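You operate a simulated robot arm through the tools that you are given. There is no shell and no other tool.

The job below is to be done with a simulated robot arm. You get a single attempt, and the scene is never put back.

JOB
Put the orange gauge case back in its drawer and lock up.
Fine: shut the drawer, then turn the key to locked; clear the screen and turn the selector to count. Set down upright: orange gauge case.

Only the result counts: the job must be done as asked and must still hold three seconds after the hand-in. Knocking over, shifting, dropping, spilling or breaking anything else fails it.

ROBOT AND FRAMES
A 7-joint arm with a two-finger parallel gripper on a trunk, on a base that drives. Base frame: it is fixed to the floor where the robot stands at the start and does not move with it; the origin is under the middle of the robot, x ahead of it, y to its left, z up; the surface under the hand at the start is at about z = 850. Units: mm, degrees, N and s.
Its first joint turns from -166.0 to 166.0 degrees. Places, roughly: booking selector [900, -100, 1200]; drawer lock [900, 200, 1000]; gauges drawer [300, 100, 700]; inside of the gauges drawer [400, 100, 700]; ready rocker [900, 0, 1000]. Payload 1.57 kg.
The tool frame sits at the grasp point between the pads (the TCP): z along the fingers, y along the line on which they close. The tips reach 30 mm beyond it. The gripper opens to 110 mm. The fingers are 24 mm wide and 12 mm thick; the gripper's body (48 by 112 mm) begins 78 mm behind the TCP.
Orientation is that of the tool frame in the base frame, as a unit quaternion [w, x, y, z]. With the fingers straight down and closing along the base's y, the tool's x points along the base's -x, its y along +y and its z along -z.

CONTROLS
- The arm moves only by the tool servo_tool. Its argument "increments" is a list that holds one entry, the list of rows, each a list of 7 numbers: the shift along the tool's x, y, z in units of 40 mm (1.0 is 40 mm), then the turn, a rotation vector about the tool's x, y, z in units of 5 degrees (1.0 is 5 degrees), then the opening, from 0 (shut) to 1 (fully open). In form: [[[tx, ty, tz, ax, ay, az, claw], ...]]. A call has 1 to 20 rows; each row shifts and turns the commanded pose from where the row before left it, along the tool's axes as they then stand. A call with a number of a shift or a turn outside -1 to 1 is refused whole. A row lasts 0.2 s, in which the tool goes at most 50 mm and 8.6 degrees; a call with a longer step from one row to the next is refused whole, and so is a gripper value outside its range. A pose out of reach is approached as far as the arm can. The call stops where the force on the tool passes 50 N (or 10 N more than at its start, if that is more) or the arm is blocked; 0.2 s more then pass. Each finger travels about 108 mm/s and halts on what it meets, pressing with about 23 N; the grip force reading is that of the motor and also rises with nothing between the fingers. The clock runs only during rows and for 0.2 s after the last one: add rows that do not move to give the fingers time. The reply holds the time, the measured pose of the TCP, the force on the tool along the base axes, the opening and the grip force, in the units named above and with some noise, with the torque about the TCP (base axes, N m) and any sound that the robot's microphone picked up, and new pictures: "pictures" is both (left out), scene, wrist or none.
- Cameras (640 x 400 px; columns grow to the right, rows downward): "scene" is now at [492.5, 160.6, 1465.4]; the picture's right is [-0.54, -0.84, 0.00], its down [-0.66, 0.42, -0.62] and it looks along [0.52, -0.33, -0.79] (base axes); focal length 214 px, centre (320, 200). "wrist" rides on the gripper at [70, 16, -141] in the tool frame; the picture's right is [-0.23, 0.97, 0.00], its down [-0.86, -0.20, -0.48] and it looks along [-0.47, -0.11, 0.88] (tool axes); focal length 222 px, centre (320, 200). There is no depth. A picture from a camera that has moved, and an enlarged one, comes with that camera's place and axes in the base frame and with its lens.
- move_column(by): slides the trunk up (or, below 0, down) by that many mm; the arm and the scene camera ride with it, the base frame stays. It gives what a move gives, with no picture.
- drive_base(legs): drives the robot by 1 to 6 legs, each [ahead, left, turn to the left] in mm, mm and degrees, along the robot's own axes; the way and the turn of a leg run together, so that a leg with both is an arc; at most 1500 mm and 180 degrees a leg. The arm and the cameras ride along, it lands a little off, and it stops where it bumps. It gives what a move gives, and a new picture of the scene camera.
- head_to(pan, tilt): turns the head with the scene camera to pan (to the left, within 103 degrees either way) and tilt (down, from -29 to 69), counted from straight ahead of the robot. It gives what a move gives, and a new picture of the scene camera.
- close_up(camera, box): a new picture of the part [left, top, right, bottom] of that camera's present view, enlarged. It takes no simulated time.
- close_job(): hands the job in; it is judged then, once.

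Places have to be worked out from the pictures, the camera data and where the tool is seen. Open the gripper and draw the arm clear of the work before you hand the job in, unless the task says otherwise.

The tools are called after ">>>" as a command line: name --argument value ..., lists and objects as JSON in quotes. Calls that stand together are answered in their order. servo_tool: Moves the arm, as the interface text tells. Its arguments: {"type":"object","properties":{"increments":{"type":"array"},"pictures":{"type":"string","enum":["both","scene","wrist","none"]}},"required":["increments"]} The other tools are called the same way: move_column (by) slides the trunk up or down; drive_base (legs) drives the base; head_to (pan, tilt) turns the head that bears the scene camera; close_up (camera, box) takes an enlarged picture of a part of a camera's view; close_job () hands the job in.

At the start:

```text
clock: 0.0
tcp_pos: [691.3, -57.1, 1426.8]
tcp_rot: [0.001, 0.001, 1.0, 0.0]
contact_force: [-0.3, 0.2, -0.2]
torque: [-0.02, 0.01, 0.01]
finger_gap: 110.0
finger_force: 0.1
trunk travel left (down, up): [-525.0, 85.0]
robot x, y, heading: [-0.6, -2.4, 0.1]
head pan, tilt: [-32.3, 51.9]
```

scene: 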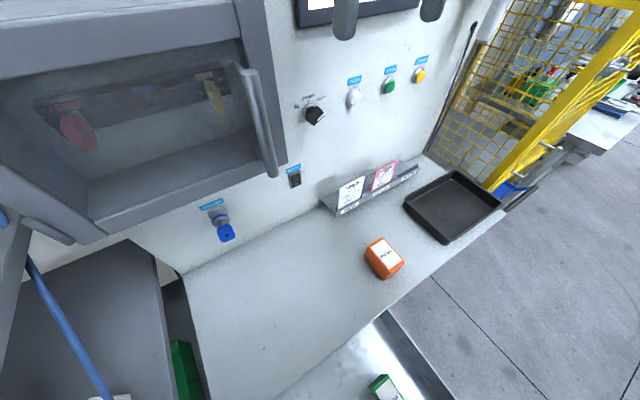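
wrist: 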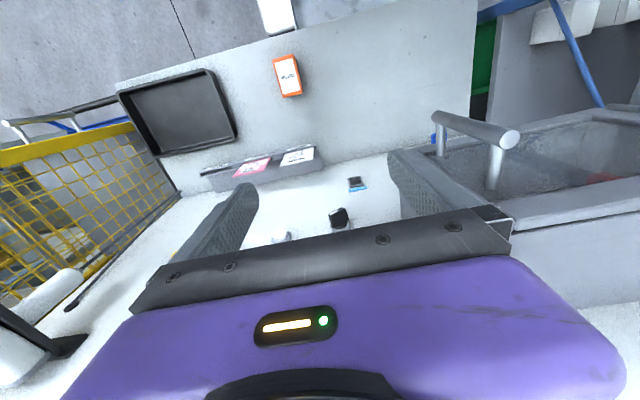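

I start by looking closely at the panel, the case on the ledge and the drawer area.

>>> close_up --camera "scene" --box '[180, 60, 440, 260]'

>>> close_up --camera "scene" --box '[280, 0, 480, 130]'

>>> close_up --camera "scene" --box '[320, 150, 520, 280]'

>>> close_up --camera "scene" --box '[160, 270, 480, 400]'

```text
2.00 times, centred on (310, 160) of scene
camera zoom: at [492.5, 160.6, 1465.4], right [-0.54, -0.84, 0.0], down [-0.66, 0.42, -0.62], along [0.52, -0.33, -0.79], focal length 429 px, centre (340, 280)
```

zoom: 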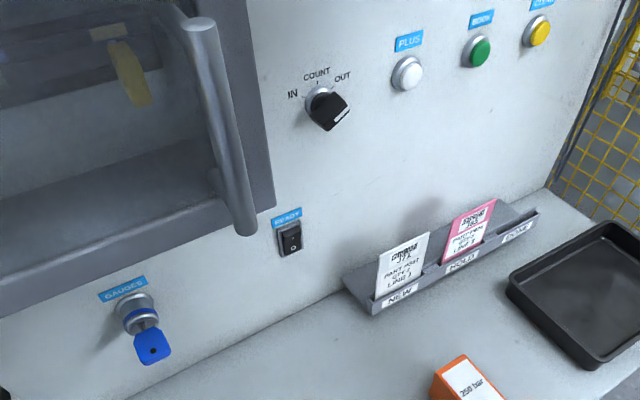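

```text
3.08 times, centred on (380, 65) of scene
camera zoom: at [492.5, 160.6, 1465.4], right [-0.54, -0.84, 0.0], down [-0.66, 0.42, -0.62], along [0.52, -0.33, -0.79], focal length 660 px, centre (135, 615)
```

zoom: 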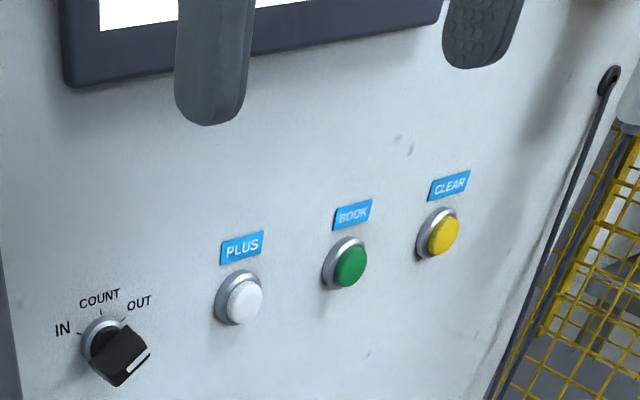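

```text
3.08 times, centred on (420, 215) of scene
camera zoom: at [492.5, 160.6, 1465.4], right [-0.54, -0.84, 0.0], down [-0.66, 0.42, -0.62], along [0.52, -0.33, -0.79], focal length 660 px, centre (12, 154)
```

zoom: 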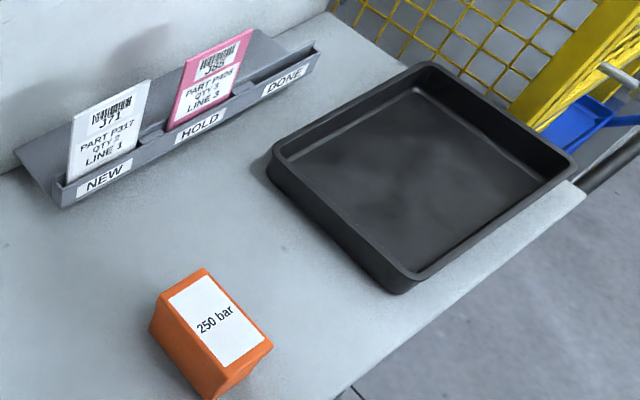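

```text
2.00 times, centred on (320, 335) of scene
camera zoom: at [492.5, 160.6, 1465.4], right [-0.54, -0.84, 0.0], down [-0.66, 0.42, -0.62], along [0.52, -0.33, -0.79], focal length 429 px, centre (320, -70)
```

zoom: 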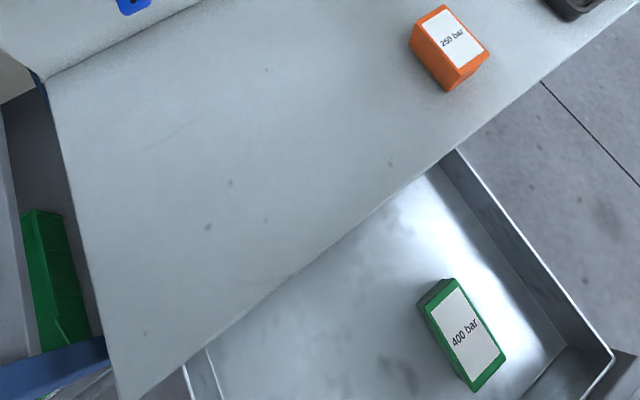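

Next I turn the head to see the drawer below and then the screen above.

>>> head_to --pan -10 --tilt 69

>>> head_to --pan -20 --tilt 10

```text
clock: 0.9
tcp_pos: [691.6, -55.1, 1425.8]
tcp_rot: [0.001, 0.001, 1.0, 0.0]
contact_force: [0.3, -0.1, -0.5]
torque: [0.0, 0.0, 0.01]
finger_gap: 110.1
finger_force: 0.0
trunk travel left (down, up): [-525.0, 85.0]
robot x, y, heading: [0.2, -3.6, 0.3]
head pan, tilt: [-10.0, 68.8]
camera scene: at [484.0, 191.1, 1446.0], right [-0.17, -0.98, 0.0], down [-0.92, 0.16, -0.36], along [0.36, -0.06, -0.93], focal length 214 px, centre (320, 200)
```

scene: 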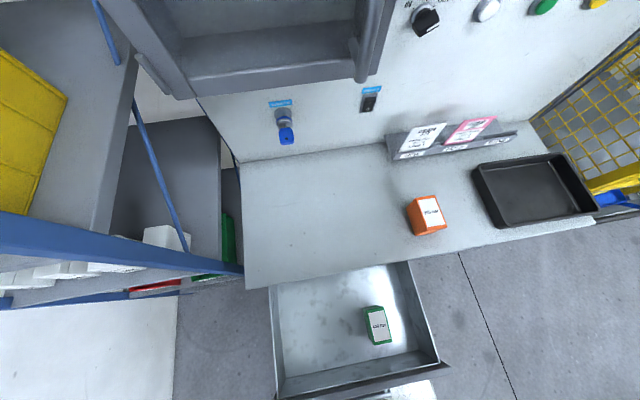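

```text
clock: 2.1
tcp_pos: [692.8, -55.2, 1426.1]
tcp_rot: [0.001, 0.001, 1.0, 0.0]
contact_force: [0.0, 0.2, -0.7]
torque: [0.02, 0.02, 0.03]
finger_gap: 110.0
finger_force: 0.1
trunk travel left (down, up): [-525.0, 85.0]
robot x, y, heading: [-3.5, -0.9, -0.1]
head pan, tilt: [-20.0, 10.0]
camera scene: at [516.3, 169.1, 1529.7], right [-0.34, -0.94, 0.0], down [-0.16, 0.06, -0.98], along [0.93, -0.34, -0.17], focal length 214 px, centre (320, 200)
```

scene: 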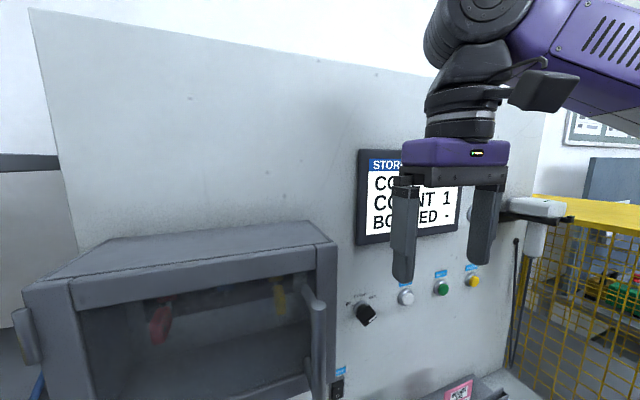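

The screen is partly hidden by the hand, the drawer is open toward me and holds a green case, and the orange case is near (593,-132) on the worktop. I move the hand down above the case so the wrist camera can view it.

>>> servo_tool --increments '[[[0.2, -0.152, 0.72, 0, 0, 0, 1], [0.2, -0.152, 0.72, 0, 0, 0, 1], [0.2, -0.152, 0.72, 0, 0, 0, 1], [0.2, -0.152, 0.72, 0, 0, 0, 1], [0.2, -0.152, 0.72, 0, 0, 0, 1], [0.2, -0.152, 0.72, 0, 0, 0, 1], [0.2, -0.152, 0.72, 0, 0, 0, 1], [0.2, -0.152, 0.72, 0, 0, 0, 1], [0.2, -0.152, 0.72, 0, 0, 0, 1], [0.2, -0.152, 0.72, 0, 0, 0, 1], [0.2, -0.152, 0.72, 0, 0, 0, 1], [0.2, -0.152, 0.72, 0, 0, 0, 1]]]' --pictures "both"

>>> close_up --camera "scene" --box '[330, 130, 510, 330]'

```text
clock: 4.7
tcp_pos: [595.4, -131.2, 1079.0]
tcp_rot: [0.001, 0.0, 1.0, 0.0]
contact_force: [-0.4, -0.1, 0.4]
torque: [0.0, 0.01, -0.01]
finger_gap: 110.2
finger_force: 0.1
trunk travel left (down, up): [-525.0, 85.0]
robot x, y, heading: [2.9, 2.0, 0.3]
head pan, tilt: [-20.0, 10.0]
camera scene: at [516.4, 169.2, 1529.8], right [-0.34, -0.94, 0.0], down [-0.16, 0.06, -0.98], along [0.93, -0.34, -0.17], focal length 214 px, centre (320, 200)
camera wrist: at [525.2, -114.0, 1220.9], right [0.23, 0.97, 0.0], down [0.85, -0.2, 0.48], along [0.47, -0.11, -0.88], focal length 222 px, centre (320, 200)
```

scene: 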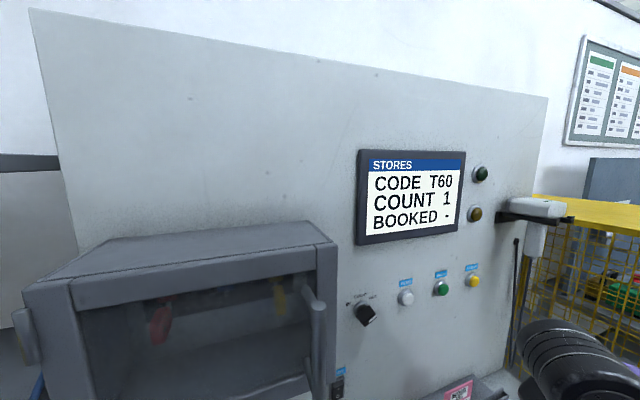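
wrist: 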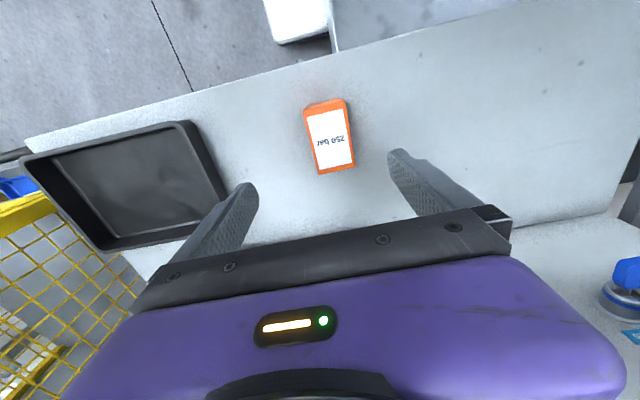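

```text
2.00 times, centred on (420, 230) of scene
camera zoom: at [516.4, 169.2, 1529.8], right [-0.34, -0.94, 0.0], down [-0.16, 0.06, -0.98], along [0.93, -0.34, -0.17], focal length 429 px, centre (120, 140)
```

zoom: 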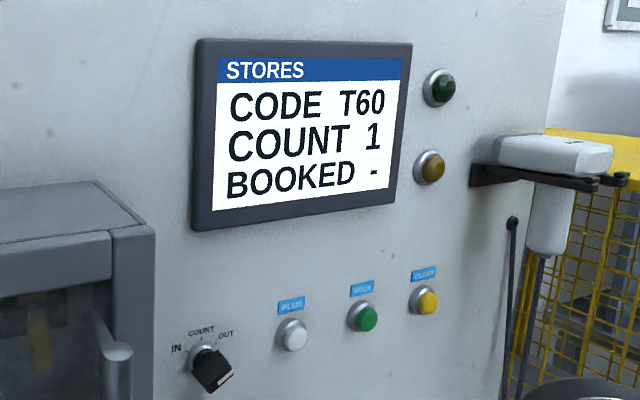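

The hand is above the case; I enlarge the wrist view to measure its position, orientation and size.

>>> close_up --camera "wrist" --box '[270, 70, 390, 200]'

>>> head_to --pan -25 --tilt 55

>>> close_up --camera "scene" --box '[300, 120, 460, 280]'

```text
3.08 times, centred on (330, 135) of wrist
camera zoom: at [525.2, -114.0, 1220.9], right [0.23, 0.97, 0.0], down [0.85, -0.2, 0.48], along [0.47, -0.11, -0.88], focal length 684 px, centre (289, 400)
```

zoom: 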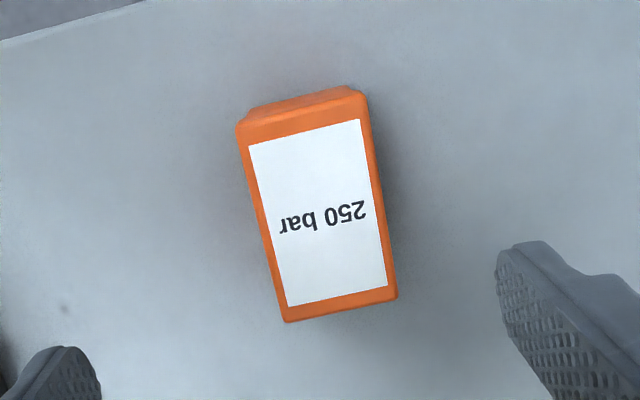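

```text
clock: 5.9
tcp_pos: [595.0, -131.6, 1079.6]
tcp_rot: [0.0, 0.001, 1.0, 0.0]
contact_force: [0.3, -0.6, -0.4]
torque: [0.02, 0.01, 0.0]
finger_gap: 110.0
finger_force: 0.0
trunk travel left (down, up): [-525.0, 85.0]
robot x, y, heading: [0.5, 2.5, 0.0]
head pan, tilt: [-25.0, 55.0]
camera scene: at [494.3, 170.4, 1461.5], right [-0.42, -0.91, 0.0], down [-0.74, 0.35, -0.57], along [0.52, -0.24, -0.82], focal length 214 px, centre (320, 200)
```

scene: 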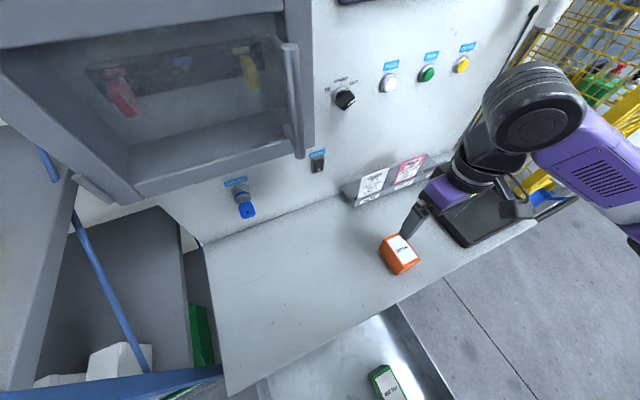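

```text
2.50 times, centred on (380, 200) of scene
camera zoom: at [494.3, 170.4, 1461.5], right [-0.42, -0.91, 0.0], down [-0.74, 0.35, -0.57], along [0.52, -0.24, -0.82], focal length 536 px, centre (170, 200)
```

zoom: 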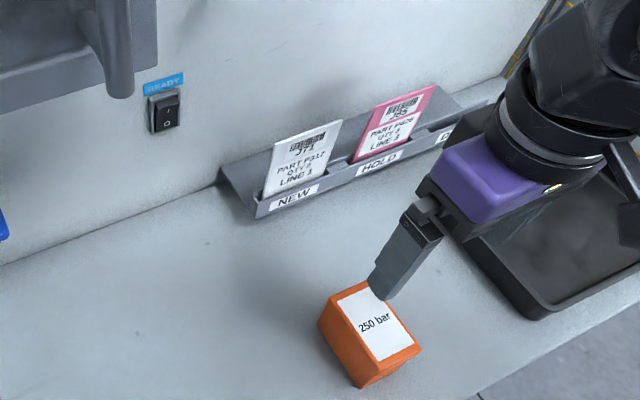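

The case looks aligned with the base axes, about 55 wide (y) and 90 long (x). I enlarge further to determine its height.

>>> close_up --camera "scene" --box '[370, 220, 430, 280]'

>>> head_to --pan -5 --tilt 69

>>> close_up --camera "scene" --box '[260, 240, 500, 400]'

```text
6.67 times, centred on (400, 250) of scene
camera zoom: at [494.3, 170.4, 1461.5], right [-0.42, -0.91, 0.0], down [-0.74, 0.35, -0.57], along [0.52, -0.24, -0.82], focal length 1430 px, centre (-213, -133)
```

zoom: 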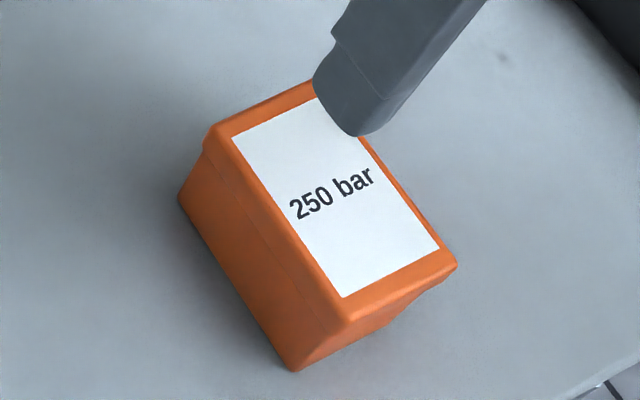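

```text
clock: 6.7
tcp_pos: [596.1, -132.0, 1080.2]
tcp_rot: [0.001, 0.0, 1.0, 0.0]
contact_force: [-0.2, 0.9, -0.3]
torque: [-0.01, 0.0, 0.01]
finger_gap: 109.9
finger_force: 0.1
trunk travel left (down, up): [-525.0, 85.0]
robot x, y, heading: [-1.9, 1.3, 0.3]
head pan, tilt: [-5.0, 68.8]
camera scene: at [484.7, 195.9, 1446.0], right [-0.09, -1.0, 0.0], down [-0.93, 0.08, -0.36], along [0.36, -0.03, -0.93], focal length 214 px, centre (320, 200)
```

scene: 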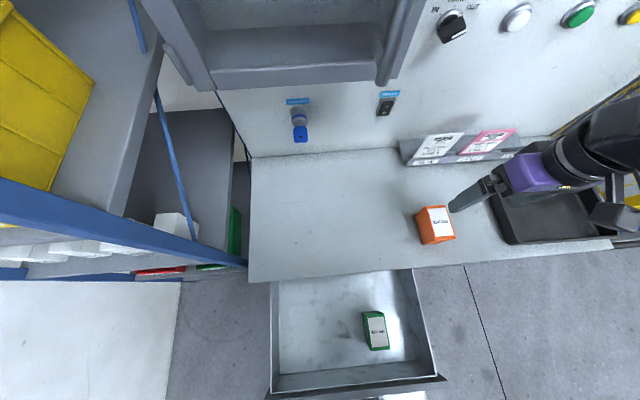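

```text
2.50 times, centred on (380, 320) of scene
camera zoom: at [484.7, 195.9, 1446.0], right [-0.09, -1.0, 0.0], down [-0.93, 0.08, -0.36], along [0.36, -0.03, -0.93], focal length 536 px, centre (170, -100)
```

zoom: 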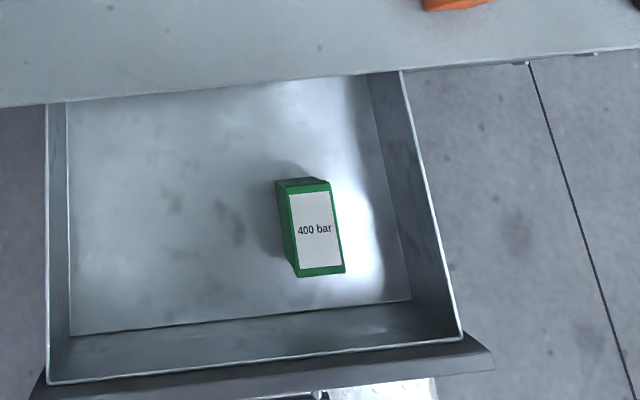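

Triangulating gives the case centre at (599,-117), top at about z 927 (height ≈77), 52 wide in y. I descend with open fingers to z≈897 around it.

>>> servo_tool --increments '[[[-0.0875, 0.3625, 0, 0, 0, 0, 1], [0, 0, 0.8, 0, 0, 0, 1], [0, 0, 0.8, 0, 0, 0, 1], [0, 0, 0.8, 0, 0, 0, 1], [0, 0, 0.8, 0, 0, 0, 1], [0, 0, 0.7, 0, 0, 0, 1]]]'

>>> close_up --camera "wrist" --box '[200, 60, 460, 260]'

```text
clock: 8.1
tcp_pos: [596.5, -115.5, 925.7]
tcp_rot: [0.001, 0.001, 1.0, -0.001]
contact_force: [0.2, -0.4, 0.9]
torque: [0.03, 0.02, 0.01]
finger_gap: 110.0
finger_force: 0.0
trunk travel left (down, up): [-525.0, 85.0]
robot x, y, heading: [0.8, 0.2, 0.0]
head pan, tilt: [-5.0, 68.8]
camera scene: at [484.6, 196.0, 1446.0], right [-0.09, -1.0, 0.0], down [-0.93, 0.08, -0.36], along [0.36, -0.03, -0.93], focal length 214 px, centre (320, 200)
camera wrist: at [526.7, -96.7, 1066.6], right [0.23, 0.97, 0.0], down [0.85, -0.2, 0.48], along [0.47, -0.11, -0.88], focal length 222 px, centre (320, 200)
```

scene: 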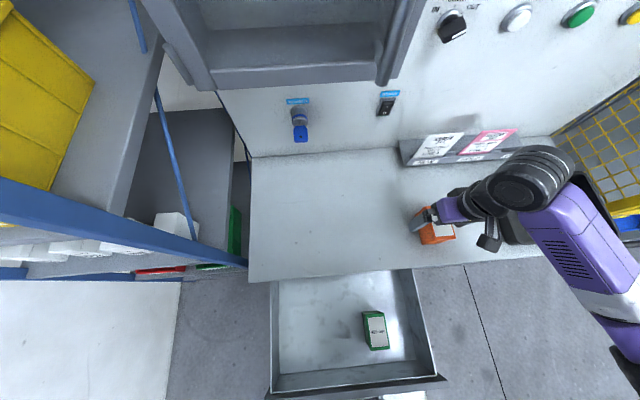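
wrist: 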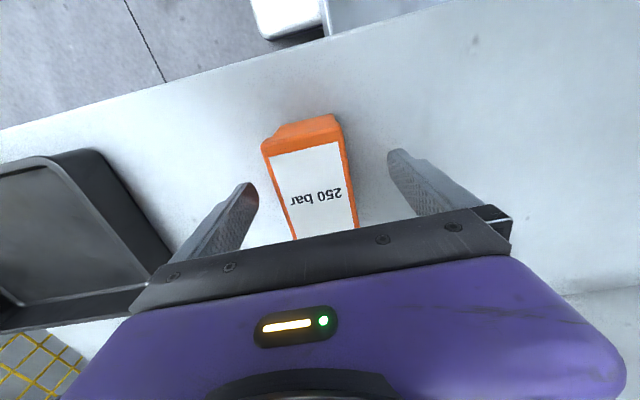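

```text
2.00 times, centred on (330, 160) of wrist
camera zoom: at [526.7, -96.7, 1066.6], right [0.23, 0.97, 0.0], down [0.85, -0.2, 0.48], along [0.47, -0.11, -0.88], focal length 444 px, centre (300, 280)
```

zoom: 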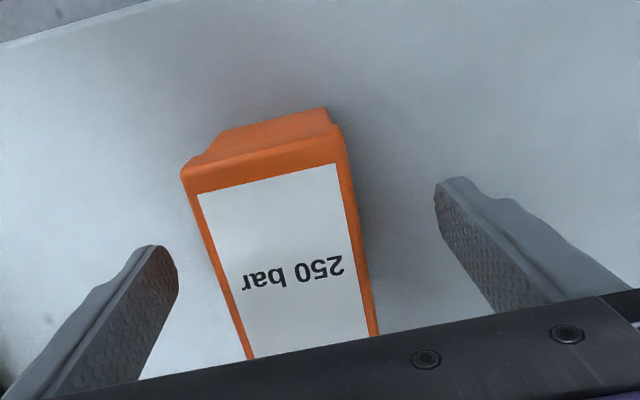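

The case is centred between the fingers (-116 vs -115.5). I descend 30 mm more and close.

>>> servo_tool --increments '[[[-0.05, 0, 0.4, 0, 0, 0, 1], [0, 0, 0.38, 0, 0, 0, 1], [0, 0, 0, 0, 0, 0, 0.6], [0, 0, 0, 0, 0, 0, 0.3], [0, 0, 0, 0, 0, 0, 0.3], [0, 0, 0, 0, 0, 0, 0.3], [0, 0, 0, 0, 0, 0, 0.3]]]'

```text
clock: 9.7
tcp_pos: [601.8, -112.3, 892.0]
tcp_rot: [0.0, 0.001, 1.0, 0.0]
contact_force: [-0.9, -0.2, 0.0]
torque: [-0.03, -0.12, 0.03]
finger_gap: 54.8
finger_force: 23.2
trunk travel left (down, up): [-525.0, 85.0]
robot x, y, heading: [-3.1, -0.4, 0.1]
head pan, tilt: [-5.0, 68.8]
camera scene: at [484.7, 196.0, 1445.9], right [-0.09, -1.0, 0.0], down [-0.93, 0.08, -0.36], along [0.36, -0.03, -0.93], focal length 214 px, centre (320, 200)
camera wrist: at [531.3, -95.5, 1034.1], right [0.23, 0.97, 0.0], down [0.85, -0.2, 0.48], along [0.47, -0.11, -0.88], focal length 222 px, centre (320, 200)
```

scene: 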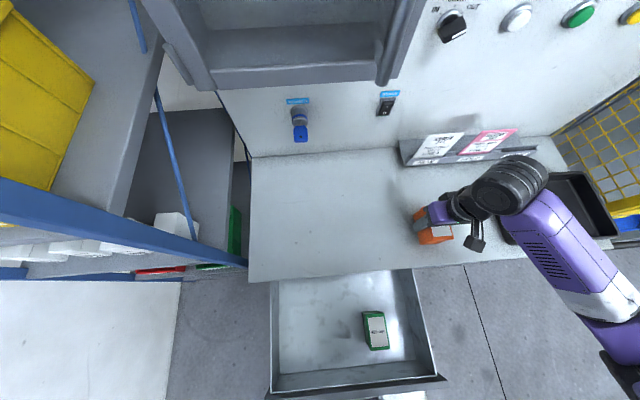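
wrist: 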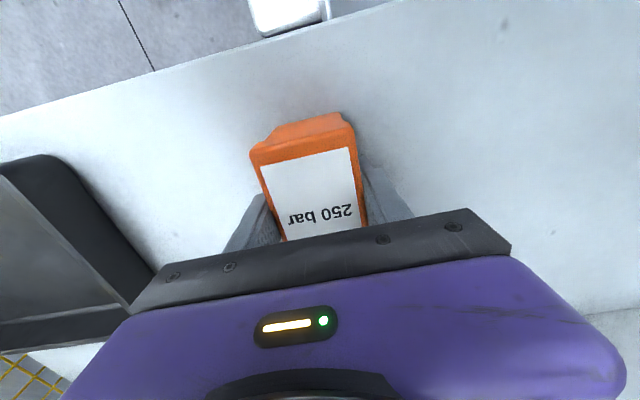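

The grip holds at 54.8 mm. I lift 110 mm and carry the case over the open drawer, toward (375,190).

>>> servo_tool --increments '[[[0, 0, -0.5, 0, 0, 0, 0.3], [0, 0, -0.75, 0, 0, 0, 0.3], [0, 0, -0.75, 0, 0, 0, 0.3], [0, 0, -0.75, 0, 0, 0, 0.3], [0.565, 0.755, 0, 0, 0, 0, 0.3], [0.565, 0.755, 0, 0, 0, 0, 0.3], [0.565, 0.755, 0, 0, 0, 0, 0.3], [0.565, 0.755, 0, 0, 0, 0, 0.3], [0.565, 0.755, 0, 0, 0, 0, 0.3], [0.565, 0.755, 0, 0, 0, 0, 0.3], [0.565, 0.755, 0, 0, 0, 0, 0.3], [0.565, 0.755, 0, 0, 0, 0, 0.3], [0.565, 0.755, 0, 0, 0, 0, 0.3], [0.565, 0.755, 0, 0, 0, 0, 0.3]]]'

```text
clock: 12.7
tcp_pos: [463.4, 193.4, 958.8]
tcp_rot: [0.002, 0.001, 1.0, 0.0]
contact_force: [-0.1, -0.3, -2.5]
torque: [0.0, -0.01, 0.01]
finger_gap: 54.7
finger_force: 22.9
out of reach, approached as far as the arm can: row 6, 7, 8, 9, 10, 11, 12
trunk travel left (down, up): [-525.0, 85.0]
robot x, y, heading: [1.4, 0.5, 0.2]
head pan, tilt: [-5.0, 68.8]
camera scene: at [484.8, 195.4, 1446.0], right [-0.09, -1.0, 0.0], down [-0.93, 0.08, -0.36], along [0.36, -0.03, -0.93], focal length 214 px, centre (320, 200)
camera wrist: at [393.7, 211.7, 1100.2], right [0.23, 0.97, 0.0], down [0.85, -0.2, 0.48], along [0.47, -0.11, -0.88], focal length 222 px, centre (320, 200)
```

scene: 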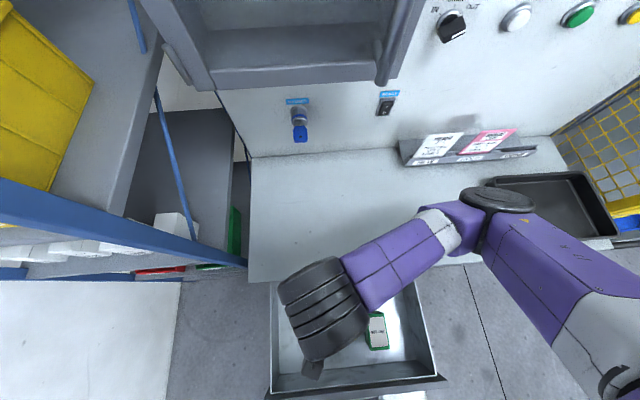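
wrist: 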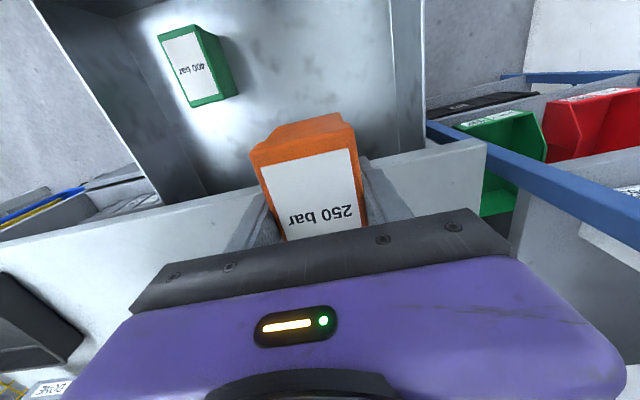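

The arm folds too tightly for spots this near the robot, so I'd rather back the base up. I first check what is around and behind the robot.

>>> head_to --pan 103 --tilt 40

>>> head_to --pan -103 --tilt 40

>>> head_to --pan -40 --tilt 69

```text
clock: 14.6
tcp_pos: [463.8, 194.9, 959.5]
tcp_rot: [0.001, 0.001, 1.0, 0.001]
contact_force: [0.3, -0.3, -3.1]
torque: [-0.03, -0.01, 0.02]
finger_gap: 55.0
finger_force: 24.1
trunk travel left (down, up): [-525.0, 85.0]
robot x, y, heading: [0.9, 1.7, -0.1]
head pan, tilt: [103.0, 40.0]
camera scene: at [409.9, 283.8, 1482.1], right [0.97, 0.22, 0.0], down [0.14, -0.63, -0.77], along [-0.17, 0.75, -0.64], focal length 214 px, centre (320, 200)
```

scene: 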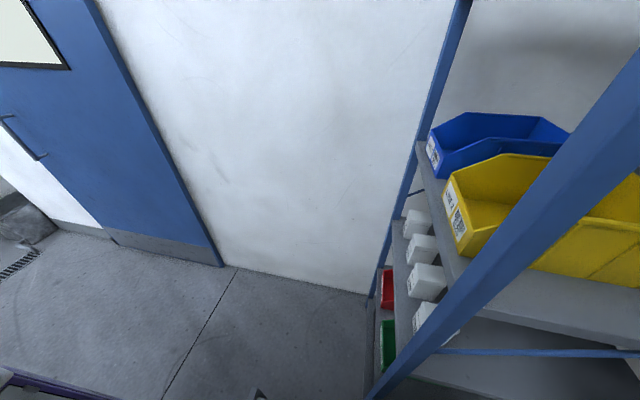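

```text
clock: 17.6
tcp_pos: [464.0, 194.5, 958.2]
tcp_rot: [0.001, 0.001, 1.0, 0.0]
contact_force: [-0.7, -0.7, -2.7]
torque: [-0.03, 0.05, 0.0]
finger_gap: 54.6
finger_force: 23.3
trunk travel left (down, up): [-525.0, 85.0]
robot x, y, heading: [4.3, 0.4, -0.1]
head pan, tilt: [-103.0, 40.0]
camera scene: at [409.9, 118.1, 1482.1], right [-0.97, 0.22, 0.0], down [0.14, 0.63, -0.77], along [-0.17, -0.75, -0.64], focal length 214 px, centre (320, 200)
```

scene: 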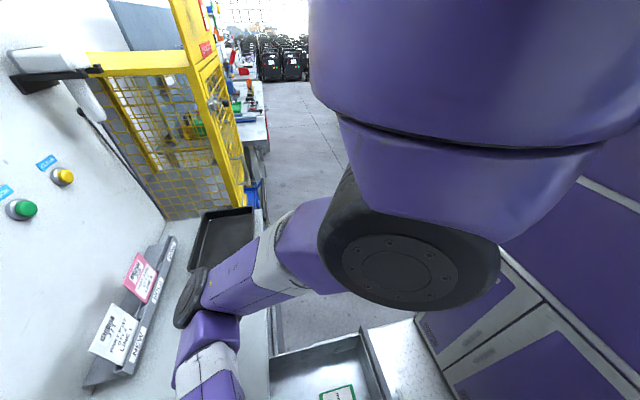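

```text
clock: 18.9
tcp_pos: [464.1, 193.0, 958.2]
tcp_rot: [0.001, 0.001, 1.0, 0.0]
contact_force: [0.6, 1.4, -3.3]
torque: [-0.01, -0.03, -0.02]
finger_gap: 54.8
finger_force: 23.1
trunk travel left (down, up): [-525.0, 85.0]
robot x, y, heading: [2.5, 0.5, 0.0]
head pan, tilt: [-40.0, 68.8]
camera scene: at [471.8, 165.0, 1446.0], right [-0.64, -0.77, 0.0], down [-0.71, 0.6, -0.36], along [0.28, -0.23, -0.93], focal length 214 px, centre (320, 200)
```

scene: 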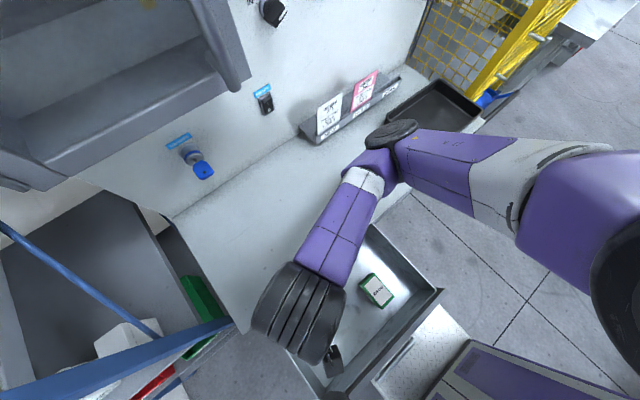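

The floor to the sides and behind looks clear. I drive straight back 300 mm so the drawer is at a comfortable distance.

>>> drive_base --legs '[[-300, 0, 0]]'

```text
clock: 21.0
tcp_pos: [153.5, 195.9, 958.6]
tcp_rot: [0.001, 0.0, 1.0, 0.0]
contact_force: [-0.2, 0.4, -2.6]
torque: [-0.01, -0.03, 0.03]
finger_gap: 54.6
finger_force: 23.1
trunk travel left (down, up): [-525.0, 85.0]
robot x, y, heading: [-311.9, -2.1, 0.4]
head pan, tilt: [-40.0, 68.8]
camera scene: at [161.3, 166.2, 1445.9], right [-0.64, -0.77, 0.0], down [-0.72, 0.6, -0.36], along [0.28, -0.23, -0.93], focal length 214 px, centre (320, 200)
```

scene: 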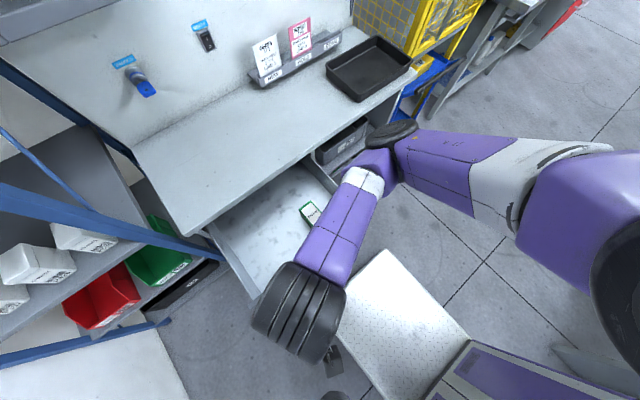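

Now I extend the arm forward over the drawer, raising slightly.

>>> servo_tool --increments '[[[-0.6, 0, -0.1, 0, 0, 0, 0.3], [-0.7, 0, -0.2, 0, 0, 0, 0.3], [-0.7, 0, -0.2, 0, 0, 0, 0.3], [-0.7, 0, 0, 0, 0, 0, 0.3], [-0.7, 0, 0, 0, 0, 0, 0.3], [-0.7, 0, 0, 0, 0, 0, 0.3], [-0.7, 0, 0, 0, 0, 0, 0.3], [-0.7, 0, 0, 0, 0, 0, 0.3]]]'

>>> head_to --pan 0 --tilt 55

```text
clock: 22.8
tcp_pos: [371.1, 193.8, 978.0]
tcp_rot: [0.0, -0.002, 1.0, -0.001]
contact_force: [0.0, 0.1, -1.7]
torque: [-0.02, -0.01, 0.03]
finger_gap: 54.7
finger_force: 22.9
trunk travel left (down, up): [-525.0, 85.0]
robot x, y, heading: [-312.9, 2.0, 0.2]
head pan, tilt: [-40.0, 68.8]
camera scene: at [161.1, 166.1, 1446.0], right [-0.64, -0.77, 0.0], down [-0.72, 0.6, -0.36], along [0.28, -0.23, -0.93], focal length 214 px, centre (320, 200)
camera wrist: at [301.6, 211.7, 1120.5], right [0.22, 0.97, 0.0], down [0.86, -0.2, 0.48], along [0.47, -0.11, -0.88], focal length 222 px, centre (320, 200)
```

scene: 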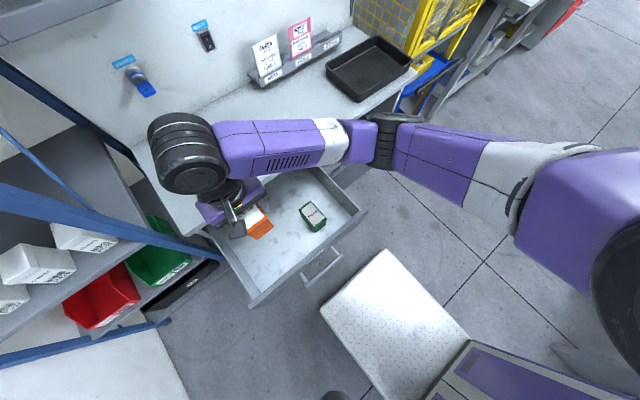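
wrist: 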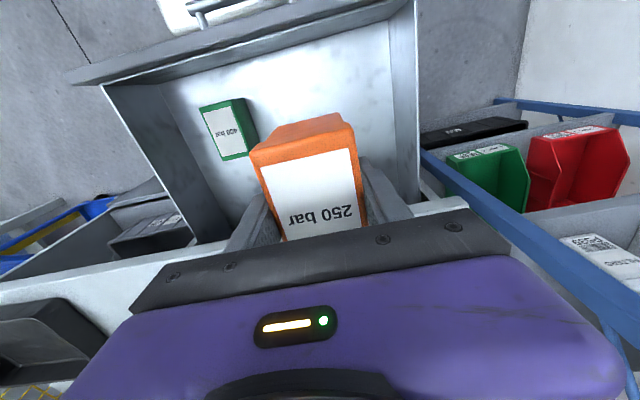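

```text
clock: 23.8
tcp_pos: [370.9, 194.1, 979.2]
tcp_rot: [0.001, -0.001, 1.0, -0.001]
contact_force: [0.8, -1.3, -2.5]
torque: [-0.02, 0.01, -0.02]
finger_gap: 54.8
finger_force: 23.1
trunk travel left (down, up): [-525.0, 85.0]
robot x, y, heading: [-307.1, -1.8, 0.2]
head pan, tilt: [0.0, 55.0]
camera scene: at [190.4, 202.2, 1461.3], right [0.0, -1.0, 0.0], down [-0.82, 0.0, -0.57], along [0.57, 0.0, -0.82], focal length 214 px, centre (320, 200)
```

scene: 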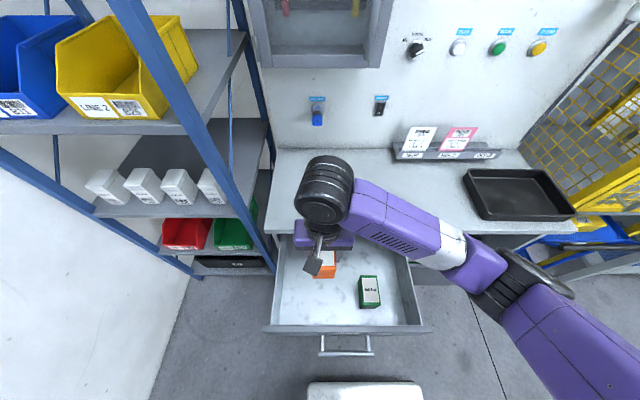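

The case is over the drawer with clearance all around. I lower it 160 mm and check.

>>> servo_tool --increments '[[[0, 0, 0.5, 0, 0, 0, 0.3], [0, 0, 0.7, 0, 0, 0, 0.3], [0, 0, 0.7, 0, 0, 0, 0.3], [0, 0, 0.7, 0, 0, 0, 0.3], [0, 0, 0.7, 0, 0, 0, 0.3], [0, 0, 0.7, 0, 0, 0, 0.3]]]'

>>> close_up --camera "scene" --box '[250, 200, 450, 360]'

```text
clock: 25.2
tcp_pos: [375.1, 198.7, 818.8]
tcp_rot: [0.001, 0.0, 1.0, -0.001]
contact_force: [0.4, 0.5, -1.4]
torque: [0.01, 0.0, -0.03]
finger_gap: 55.0
finger_force: 22.9
trunk travel left (down, up): [-525.0, 85.0]
robot x, y, heading: [-307.9, 1.2, 0.1]
head pan, tilt: [0.0, 55.0]
camera scene: at [190.4, 202.1, 1461.4], right [0.0, -1.0, 0.0], down [-0.82, 0.0, -0.57], along [0.57, 0.0, -0.82], focal length 214 px, centre (320, 200)
camera wrist: at [304.4, 215.4, 959.3], right [0.22, 0.97, 0.0], down [0.85, -0.2, 0.48], along [0.47, -0.11, -0.88], focal length 222 px, centre (320, 200)
```

scene: 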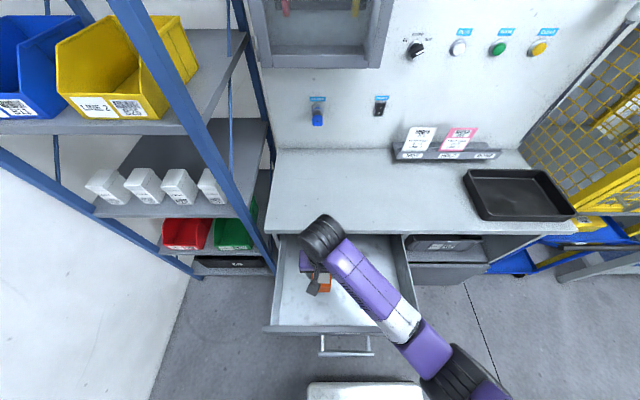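
wrist: 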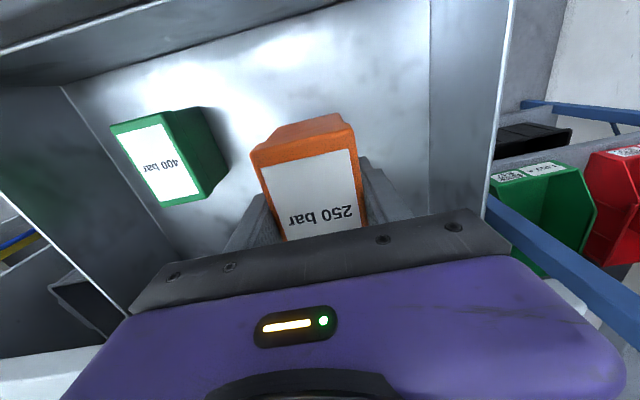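

```text
2.50 times, centred on (350, 280) of scene
camera zoom: at [190.4, 202.1, 1461.4], right [0.0, -1.0, 0.0], down [-0.82, 0.0, -0.57], along [0.57, 0.0, -0.82], focal length 536 px, centre (245, 0)
```

zoom: 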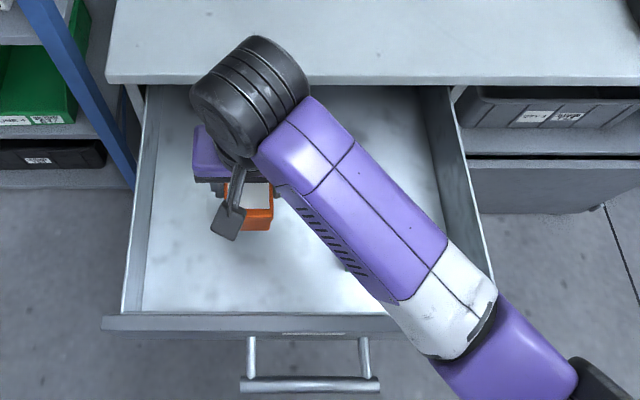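

Clear so far; I lower 55 mm more, then small steps to feel the drawer floor.

>>> servo_tool --increments '[[[0, 0, 0.6, 0, 0, 0, 0.3], [0, 0, 0.6, 0, 0, 0, 0.3], [0, 0, 0.1, 0, 0, 0, 0.3], [0, 0, 0.1, 0, 0, 0, 0.3], [0, 0, 0, 0, 0, 0, 0.3]]]'

```text
clock: 26.4
tcp_pos: [373.8, 196.8, 763.0]
tcp_rot: [0.0, -0.001, 1.0, 0.0]
contact_force: [-0.6, 0.1, -2.3]
torque: [-0.02, 0.0, -0.03]
finger_gap: 54.7
finger_force: 23.1
trunk travel left (down, up): [-525.0, 85.0]
robot x, y, heading: [-307.3, -3.8, 0.3]
head pan, tilt: [0.0, 55.0]
camera scene: at [190.4, 202.2, 1461.4], right [0.0, -1.0, 0.0], down [-0.82, 0.0, -0.57], along [0.57, 0.0, -0.82], focal length 214 px, centre (320, 200)
camera wrist: at [304.0, 214.3, 903.9], right [0.23, 0.97, 0.0], down [0.85, -0.2, 0.48], along [0.47, -0.11, -0.88], focal length 222 px, centre (320, 200)
```

scene: 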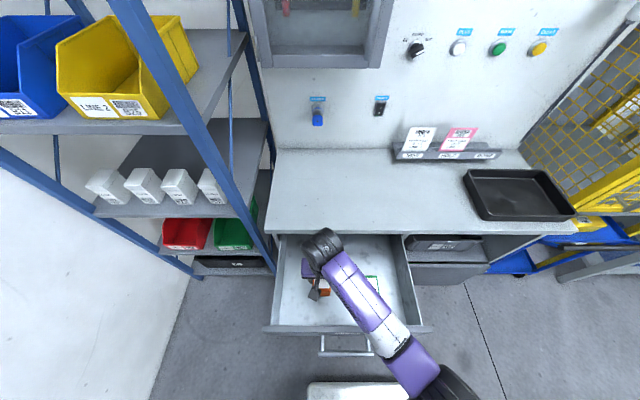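
wrist: 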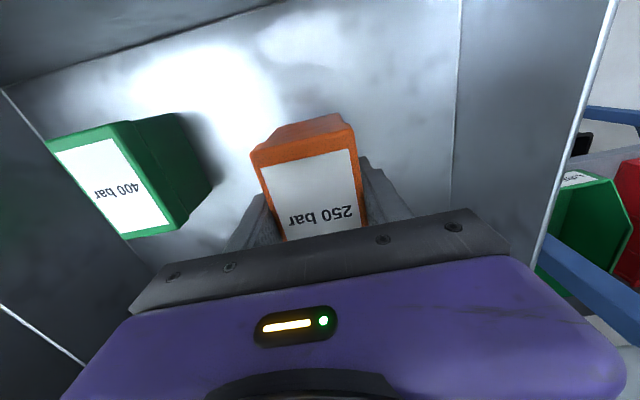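

No contact yet at 763; continue in small steps.

>>> servo_tool --increments '[[[0, 0, 0.08, 0, 0, 0, 0.3], [0, 0, 0.08, 0, 0, 0, 0.3], [0, 0, 0.08, 0, 0, 0, 0.3], [0, 0, 0.08, 0, 0, 0, 0.3], [0, 0, 0, 0, 0, 0, 0.3]]]' --pictures "wrist"

```text
clock: 27.6
tcp_pos: [374.4, 196.5, 748.2]
tcp_rot: [0.0, -0.001, 1.0, 0.001]
contact_force: [0.2, 0.4, -2.5]
torque: [0.0, 0.01, -0.01]
finger_gap: 55.0
finger_force: 23.1
trunk travel left (down, up): [-525.0, 85.0]
robot x, y, heading: [-306.6, -1.6, 0.1]
head pan, tilt: [0.0, 55.0]
camera wrist: at [303.8, 214.0, 890.6], right [0.22, 0.97, 0.0], down [0.86, -0.2, 0.48], along [0.47, -0.11, -0.88], focal length 222 px, centre (320, 200)
```

wrist: 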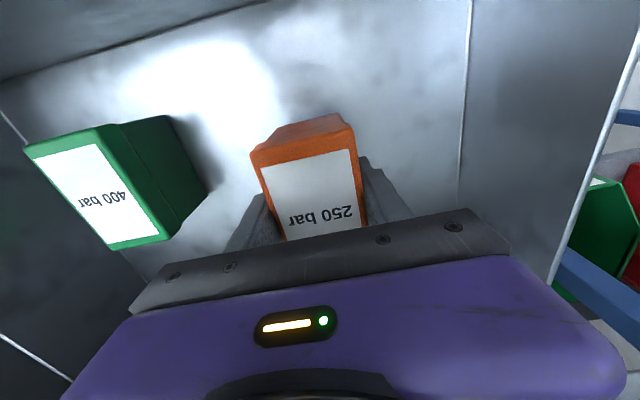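

Still no contact at 748; keep stepping down.

>>> servo_tool --increments '[[[0, 0, 0.06, 0, 0, 0, 0.3], [0, 0, 0.06, 0, 0, 0, 0.3], [0, 0, 0.06, 0, 0, 0, 0.3], [0, 0, 0, 0, 0, 0, 0.3]]]' --pictures "wrist"

```text
clock: 28.6
tcp_pos: [374.3, 196.1, 742.7]
tcp_rot: [0.001, -0.001, 1.0, 0.001]
contact_force: [-0.4, -0.2, -2.3]
torque: [0.03, 0.0, 0.05]
finger_gap: 54.8
finger_force: 23.2
trunk travel left (down, up): [-525.0, 85.0]
robot x, y, heading: [-314.2, -1.6, 0.5]
head pan, tilt: [0.0, 55.0]
camera wrist: at [303.9, 212.4, 883.7], right [0.23, 0.97, 0.0], down [0.86, -0.2, 0.48], along [0.47, -0.11, -0.88], focal length 222 px, centre (320, 200)
```

wrist: 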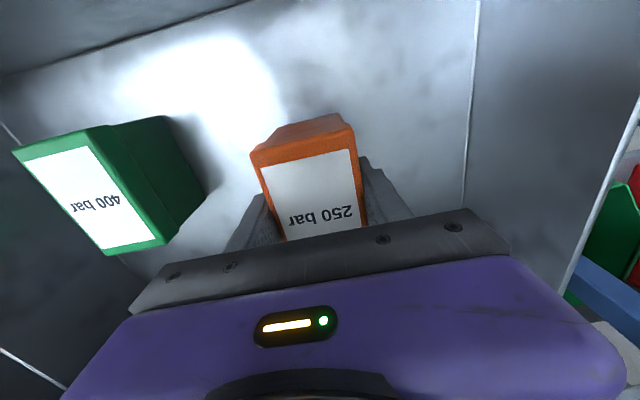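

By comparing with the green case's top, mine is nearly level with it; continue small steps.

>>> servo_tool --increments '[[[0, 0, 0.05, 0, 0, 0, 0.3], [0, 0, 0.05, 0, 0, 0, 0.3], [0, 0, 0.05, 0, 0, 0, 0.3], [0, 0, 0, 0, 0, 0, 0.3]]]' --pictures "none"

>>> servo_tool --increments '[[[0, 0, 0.05, 0, 0, 0, 0.3], [0, 0, 0.05, 0, 0, 0, 0.3], [0, 0, 0, 0, 0, 0, 0.3]]]' --pictures "wrist"

```text
clock: 29.6
tcp_pos: [372.8, 195.5, 736.2]
tcp_rot: [0.001, -0.001, 1.0, -0.001]
contact_force: [-0.5, 0.1, -1.9]
torque: [-0.02, -0.03, -0.03]
finger_gap: 55.1
finger_force: 23.0
trunk travel left (down, up): [-525.0, 85.0]
robot x, y, heading: [-311.1, -1.8, 0.4]
head pan, tilt: [0.0, 55.0]
```

```text
clock: 30.4
tcp_pos: [372.6, 196.8, 732.6]
tcp_rot: [0.0, -0.001, 1.0, 0.0]
contact_force: [-0.6, -0.3, -2.5]
torque: [0.0, 0.01, -0.03]
finger_gap: 54.6
finger_force: 22.9
trunk travel left (down, up): [-525.0, 85.0]
robot x, y, heading: [-311.2, 1.8, 0.1]
head pan, tilt: [0.0, 55.0]
camera wrist: at [302.5, 213.9, 874.2], right [0.23, 0.97, 0.0], down [0.86, -0.2, 0.48], along [0.47, -0.11, -0.88], focal length 222 px, centre (320, 200)
```

wrist: 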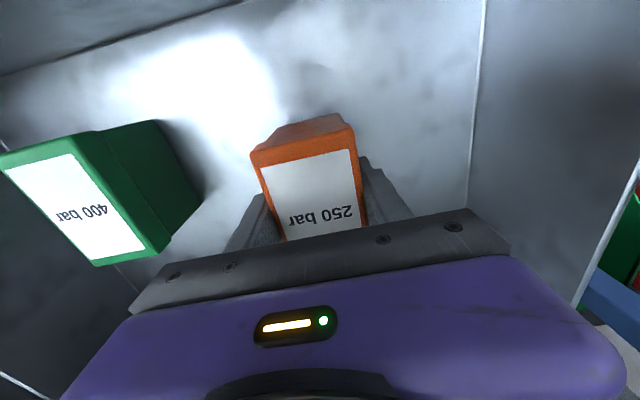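

Still free at 732; the floor is lower than estimated. Continue.

>>> servo_tool --increments '[[[0, 0, 0.06, 0, 0, 0, 0.3], [0, 0, 0.06, 0, 0, 0, 0.3], [0, 0, 0.06, 0, 0, 0, 0.3], [0, 0, 0, 0, 0, 0, 0.3]]]' --pictures "none"

>>> servo_tool --increments '[[[0, 0, 0.05, 0, 0, 0, 0.3], [0, 0, 0.05, 0, 0, 0, 0.3], [0, 0, 0.05, 0, 0, 0, 0.3], [0, 0, 0, 0, 0, 0, 0.3]]]' --pictures "both"

```text
clock: 31.4
tcp_pos: [374.2, 195.6, 725.5]
tcp_rot: [0.001, 0.0, 1.0, 0.0]
contact_force: [0.2, 0.1, -1.6]
torque: [-0.04, 0.0, 0.05]
finger_gap: 54.5
finger_force: 23.0
trunk travel left (down, up): [-525.0, 85.0]
robot x, y, heading: [-311.3, -0.5, 0.1]
head pan, tilt: [0.0, 55.0]
```

```text
clock: 32.4
tcp_pos: [372.9, 196.1, 720.0]
tcp_rot: [0.0, -0.002, 1.0, 0.0]
contact_force: [-0.3, 0.3, -1.9]
torque: [0.02, 0.01, 0.01]
finger_gap: 54.7
finger_force: 22.6
trunk travel left (down, up): [-525.0, 85.0]
robot x, y, heading: [-307.0, -0.4, 0.3]
head pan, tilt: [0.0, 55.0]
camera scene: at [190.4, 202.2, 1461.4], right [0.0, -1.0, 0.0], down [-0.82, 0.0, -0.57], along [0.57, 0.0, -0.82], focal length 214 px, centre (320, 200)
camera wrist: at [303.1, 213.6, 860.7], right [0.22, 0.97, 0.0], down [0.86, -0.2, 0.48], along [0.47, -0.11, -0.88], focal length 222 px, centre (320, 200)
```

scene: 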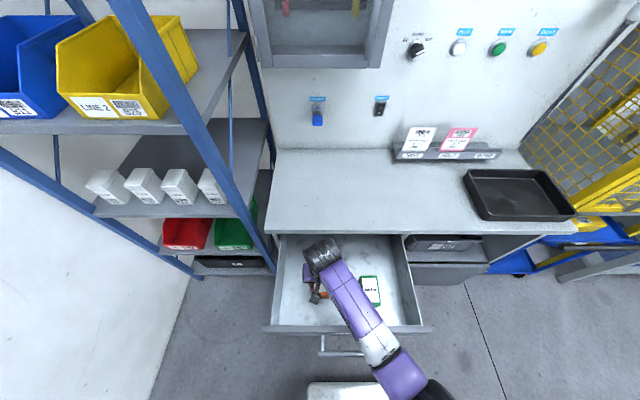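
wrist: 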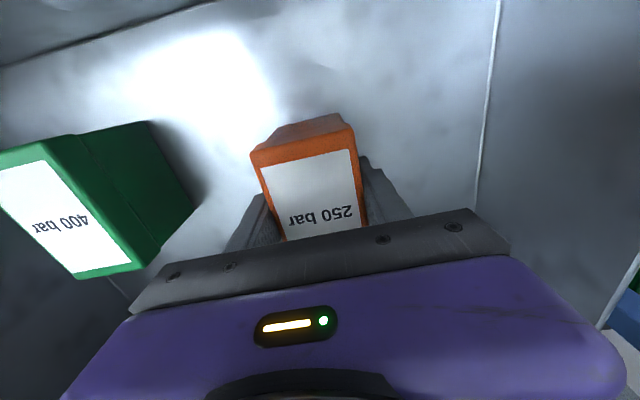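

The floor seems around z 670–680; continue feeling for it.

>>> servo_tool --increments '[[[0, 0, 0.05, 0, 0, 0, 0.3], [0, 0, 0.05, 0, 0, 0, 0.3], [0, 0, 0.05, 0, 0, 0, 0.3], [0, 0, 0, 0, 0, 0, 0.3]]]' --pictures "none"

>>> servo_tool --increments '[[[0, 0, 0.05, 0, 0, 0, 0.3], [0, 0, 0.05, 0, 0, 0, 0.3], [0, 0, 0, 0, 0, 0, 0.3]]]' --pictures "none"

>>> servo_tool --increments '[[[0, 0, 0.05, 0, 0, 0, 0.3], [0, 0, 0.05, 0, 0, 0, 0.3], [0, 0, 0, 0, 0, 0, 0.3]]]' --pictures "wrist"

```text
clock: 33.4
tcp_pos: [375.6, 195.8, 716.3]
tcp_rot: [0.002, -0.002, 1.0, 0.001]
contact_force: [2.6, 1.7, 21.9]
torque: [-0.28, -0.23, -0.06]
finger_gap: 54.9
finger_force: 22.8
trunk travel left (down, up): [-525.0, 85.0]
robot x, y, heading: [-309.8, 0.4, 0.1]
head pan, tilt: [0.0, 55.0]
```

```text
clock: 34.2
tcp_pos: [373.5, 196.4, 710.5]
tcp_rot: [0.0, -0.001, 1.0, -0.001]
contact_force: [-2.1, -1.3, 15.0]
torque: [-0.03, 0.5, -0.17]
finger_gap: 54.9
finger_force: 23.1
trunk travel left (down, up): [-525.0, 85.0]
robot x, y, heading: [-309.9, -3.4, 0.3]
head pan, tilt: [0.0, 55.0]
```

```text
clock: 35.0
tcp_pos: [376.4, 195.5, 706.9]
tcp_rot: [0.002, -0.002, 1.0, 0.001]
contact_force: [-1.4, 3.8, 26.2]
torque: [-0.73, 0.34, 0.05]
finger_gap: 54.8
finger_force: 22.8
trunk travel left (down, up): [-525.0, 85.0]
robot x, y, heading: [-308.7, -2.7, 0.5]
head pan, tilt: [0.0, 55.0]
camera wrist: at [304.2, 213.2, 847.2], right [0.22, 0.97, 0.0], down [0.85, -0.2, 0.48], along [0.47, -0.11, -0.88], focal length 222 px, centre (320, 200)
```

wrist: 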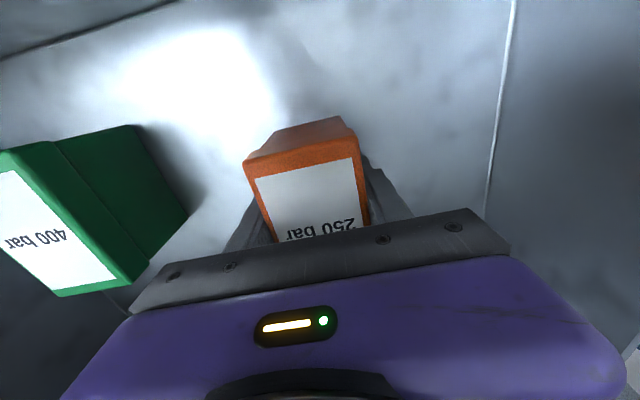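

The case touched the floor at TCP z≈716 and is resting on it (slid slightly up in the grip). I open the fingers and check.

>>> servo_tool --increments '[[[0, 0, -0.05, 0, 0, 0, 0.3], [0, 0, 0, 0, 0, 0, 0.6], [0, 0, 0, 0, 0, 0, 0.9], [0, 0, 0, 0, 0, 0, 1], [0, 0, 0, 0, 0, 0, 1]]]' --pictures "wrist"

```text
clock: 36.2
tcp_pos: [373.4, 195.7, 707.7]
tcp_rot: [0.0, -0.001, 1.0, 0.0]
contact_force: [0.0, 1.0, -0.6]
torque: [-0.03, 0.0, 0.01]
finger_gap: 110.1
finger_force: 0.0
trunk travel left (down, up): [-525.0, 85.0]
robot x, y, heading: [-310.5, -4.2, 0.3]
head pan, tilt: [0.0, 55.0]
camera wrist: at [303.8, 213.1, 848.6], right [0.22, 0.97, 0.0], down [0.86, -0.2, 0.48], along [0.47, -0.11, -0.88], focal length 222 px, centre (320, 200)
```

wrist: 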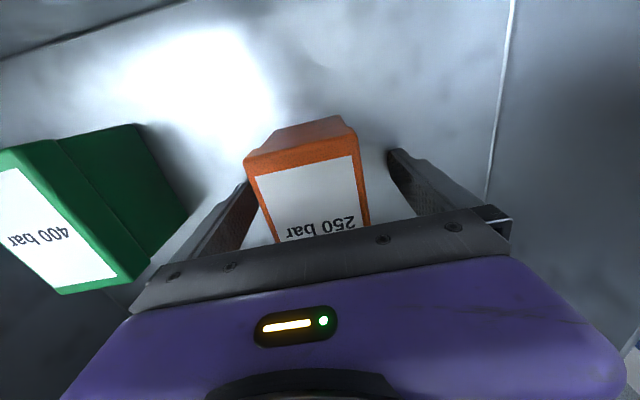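

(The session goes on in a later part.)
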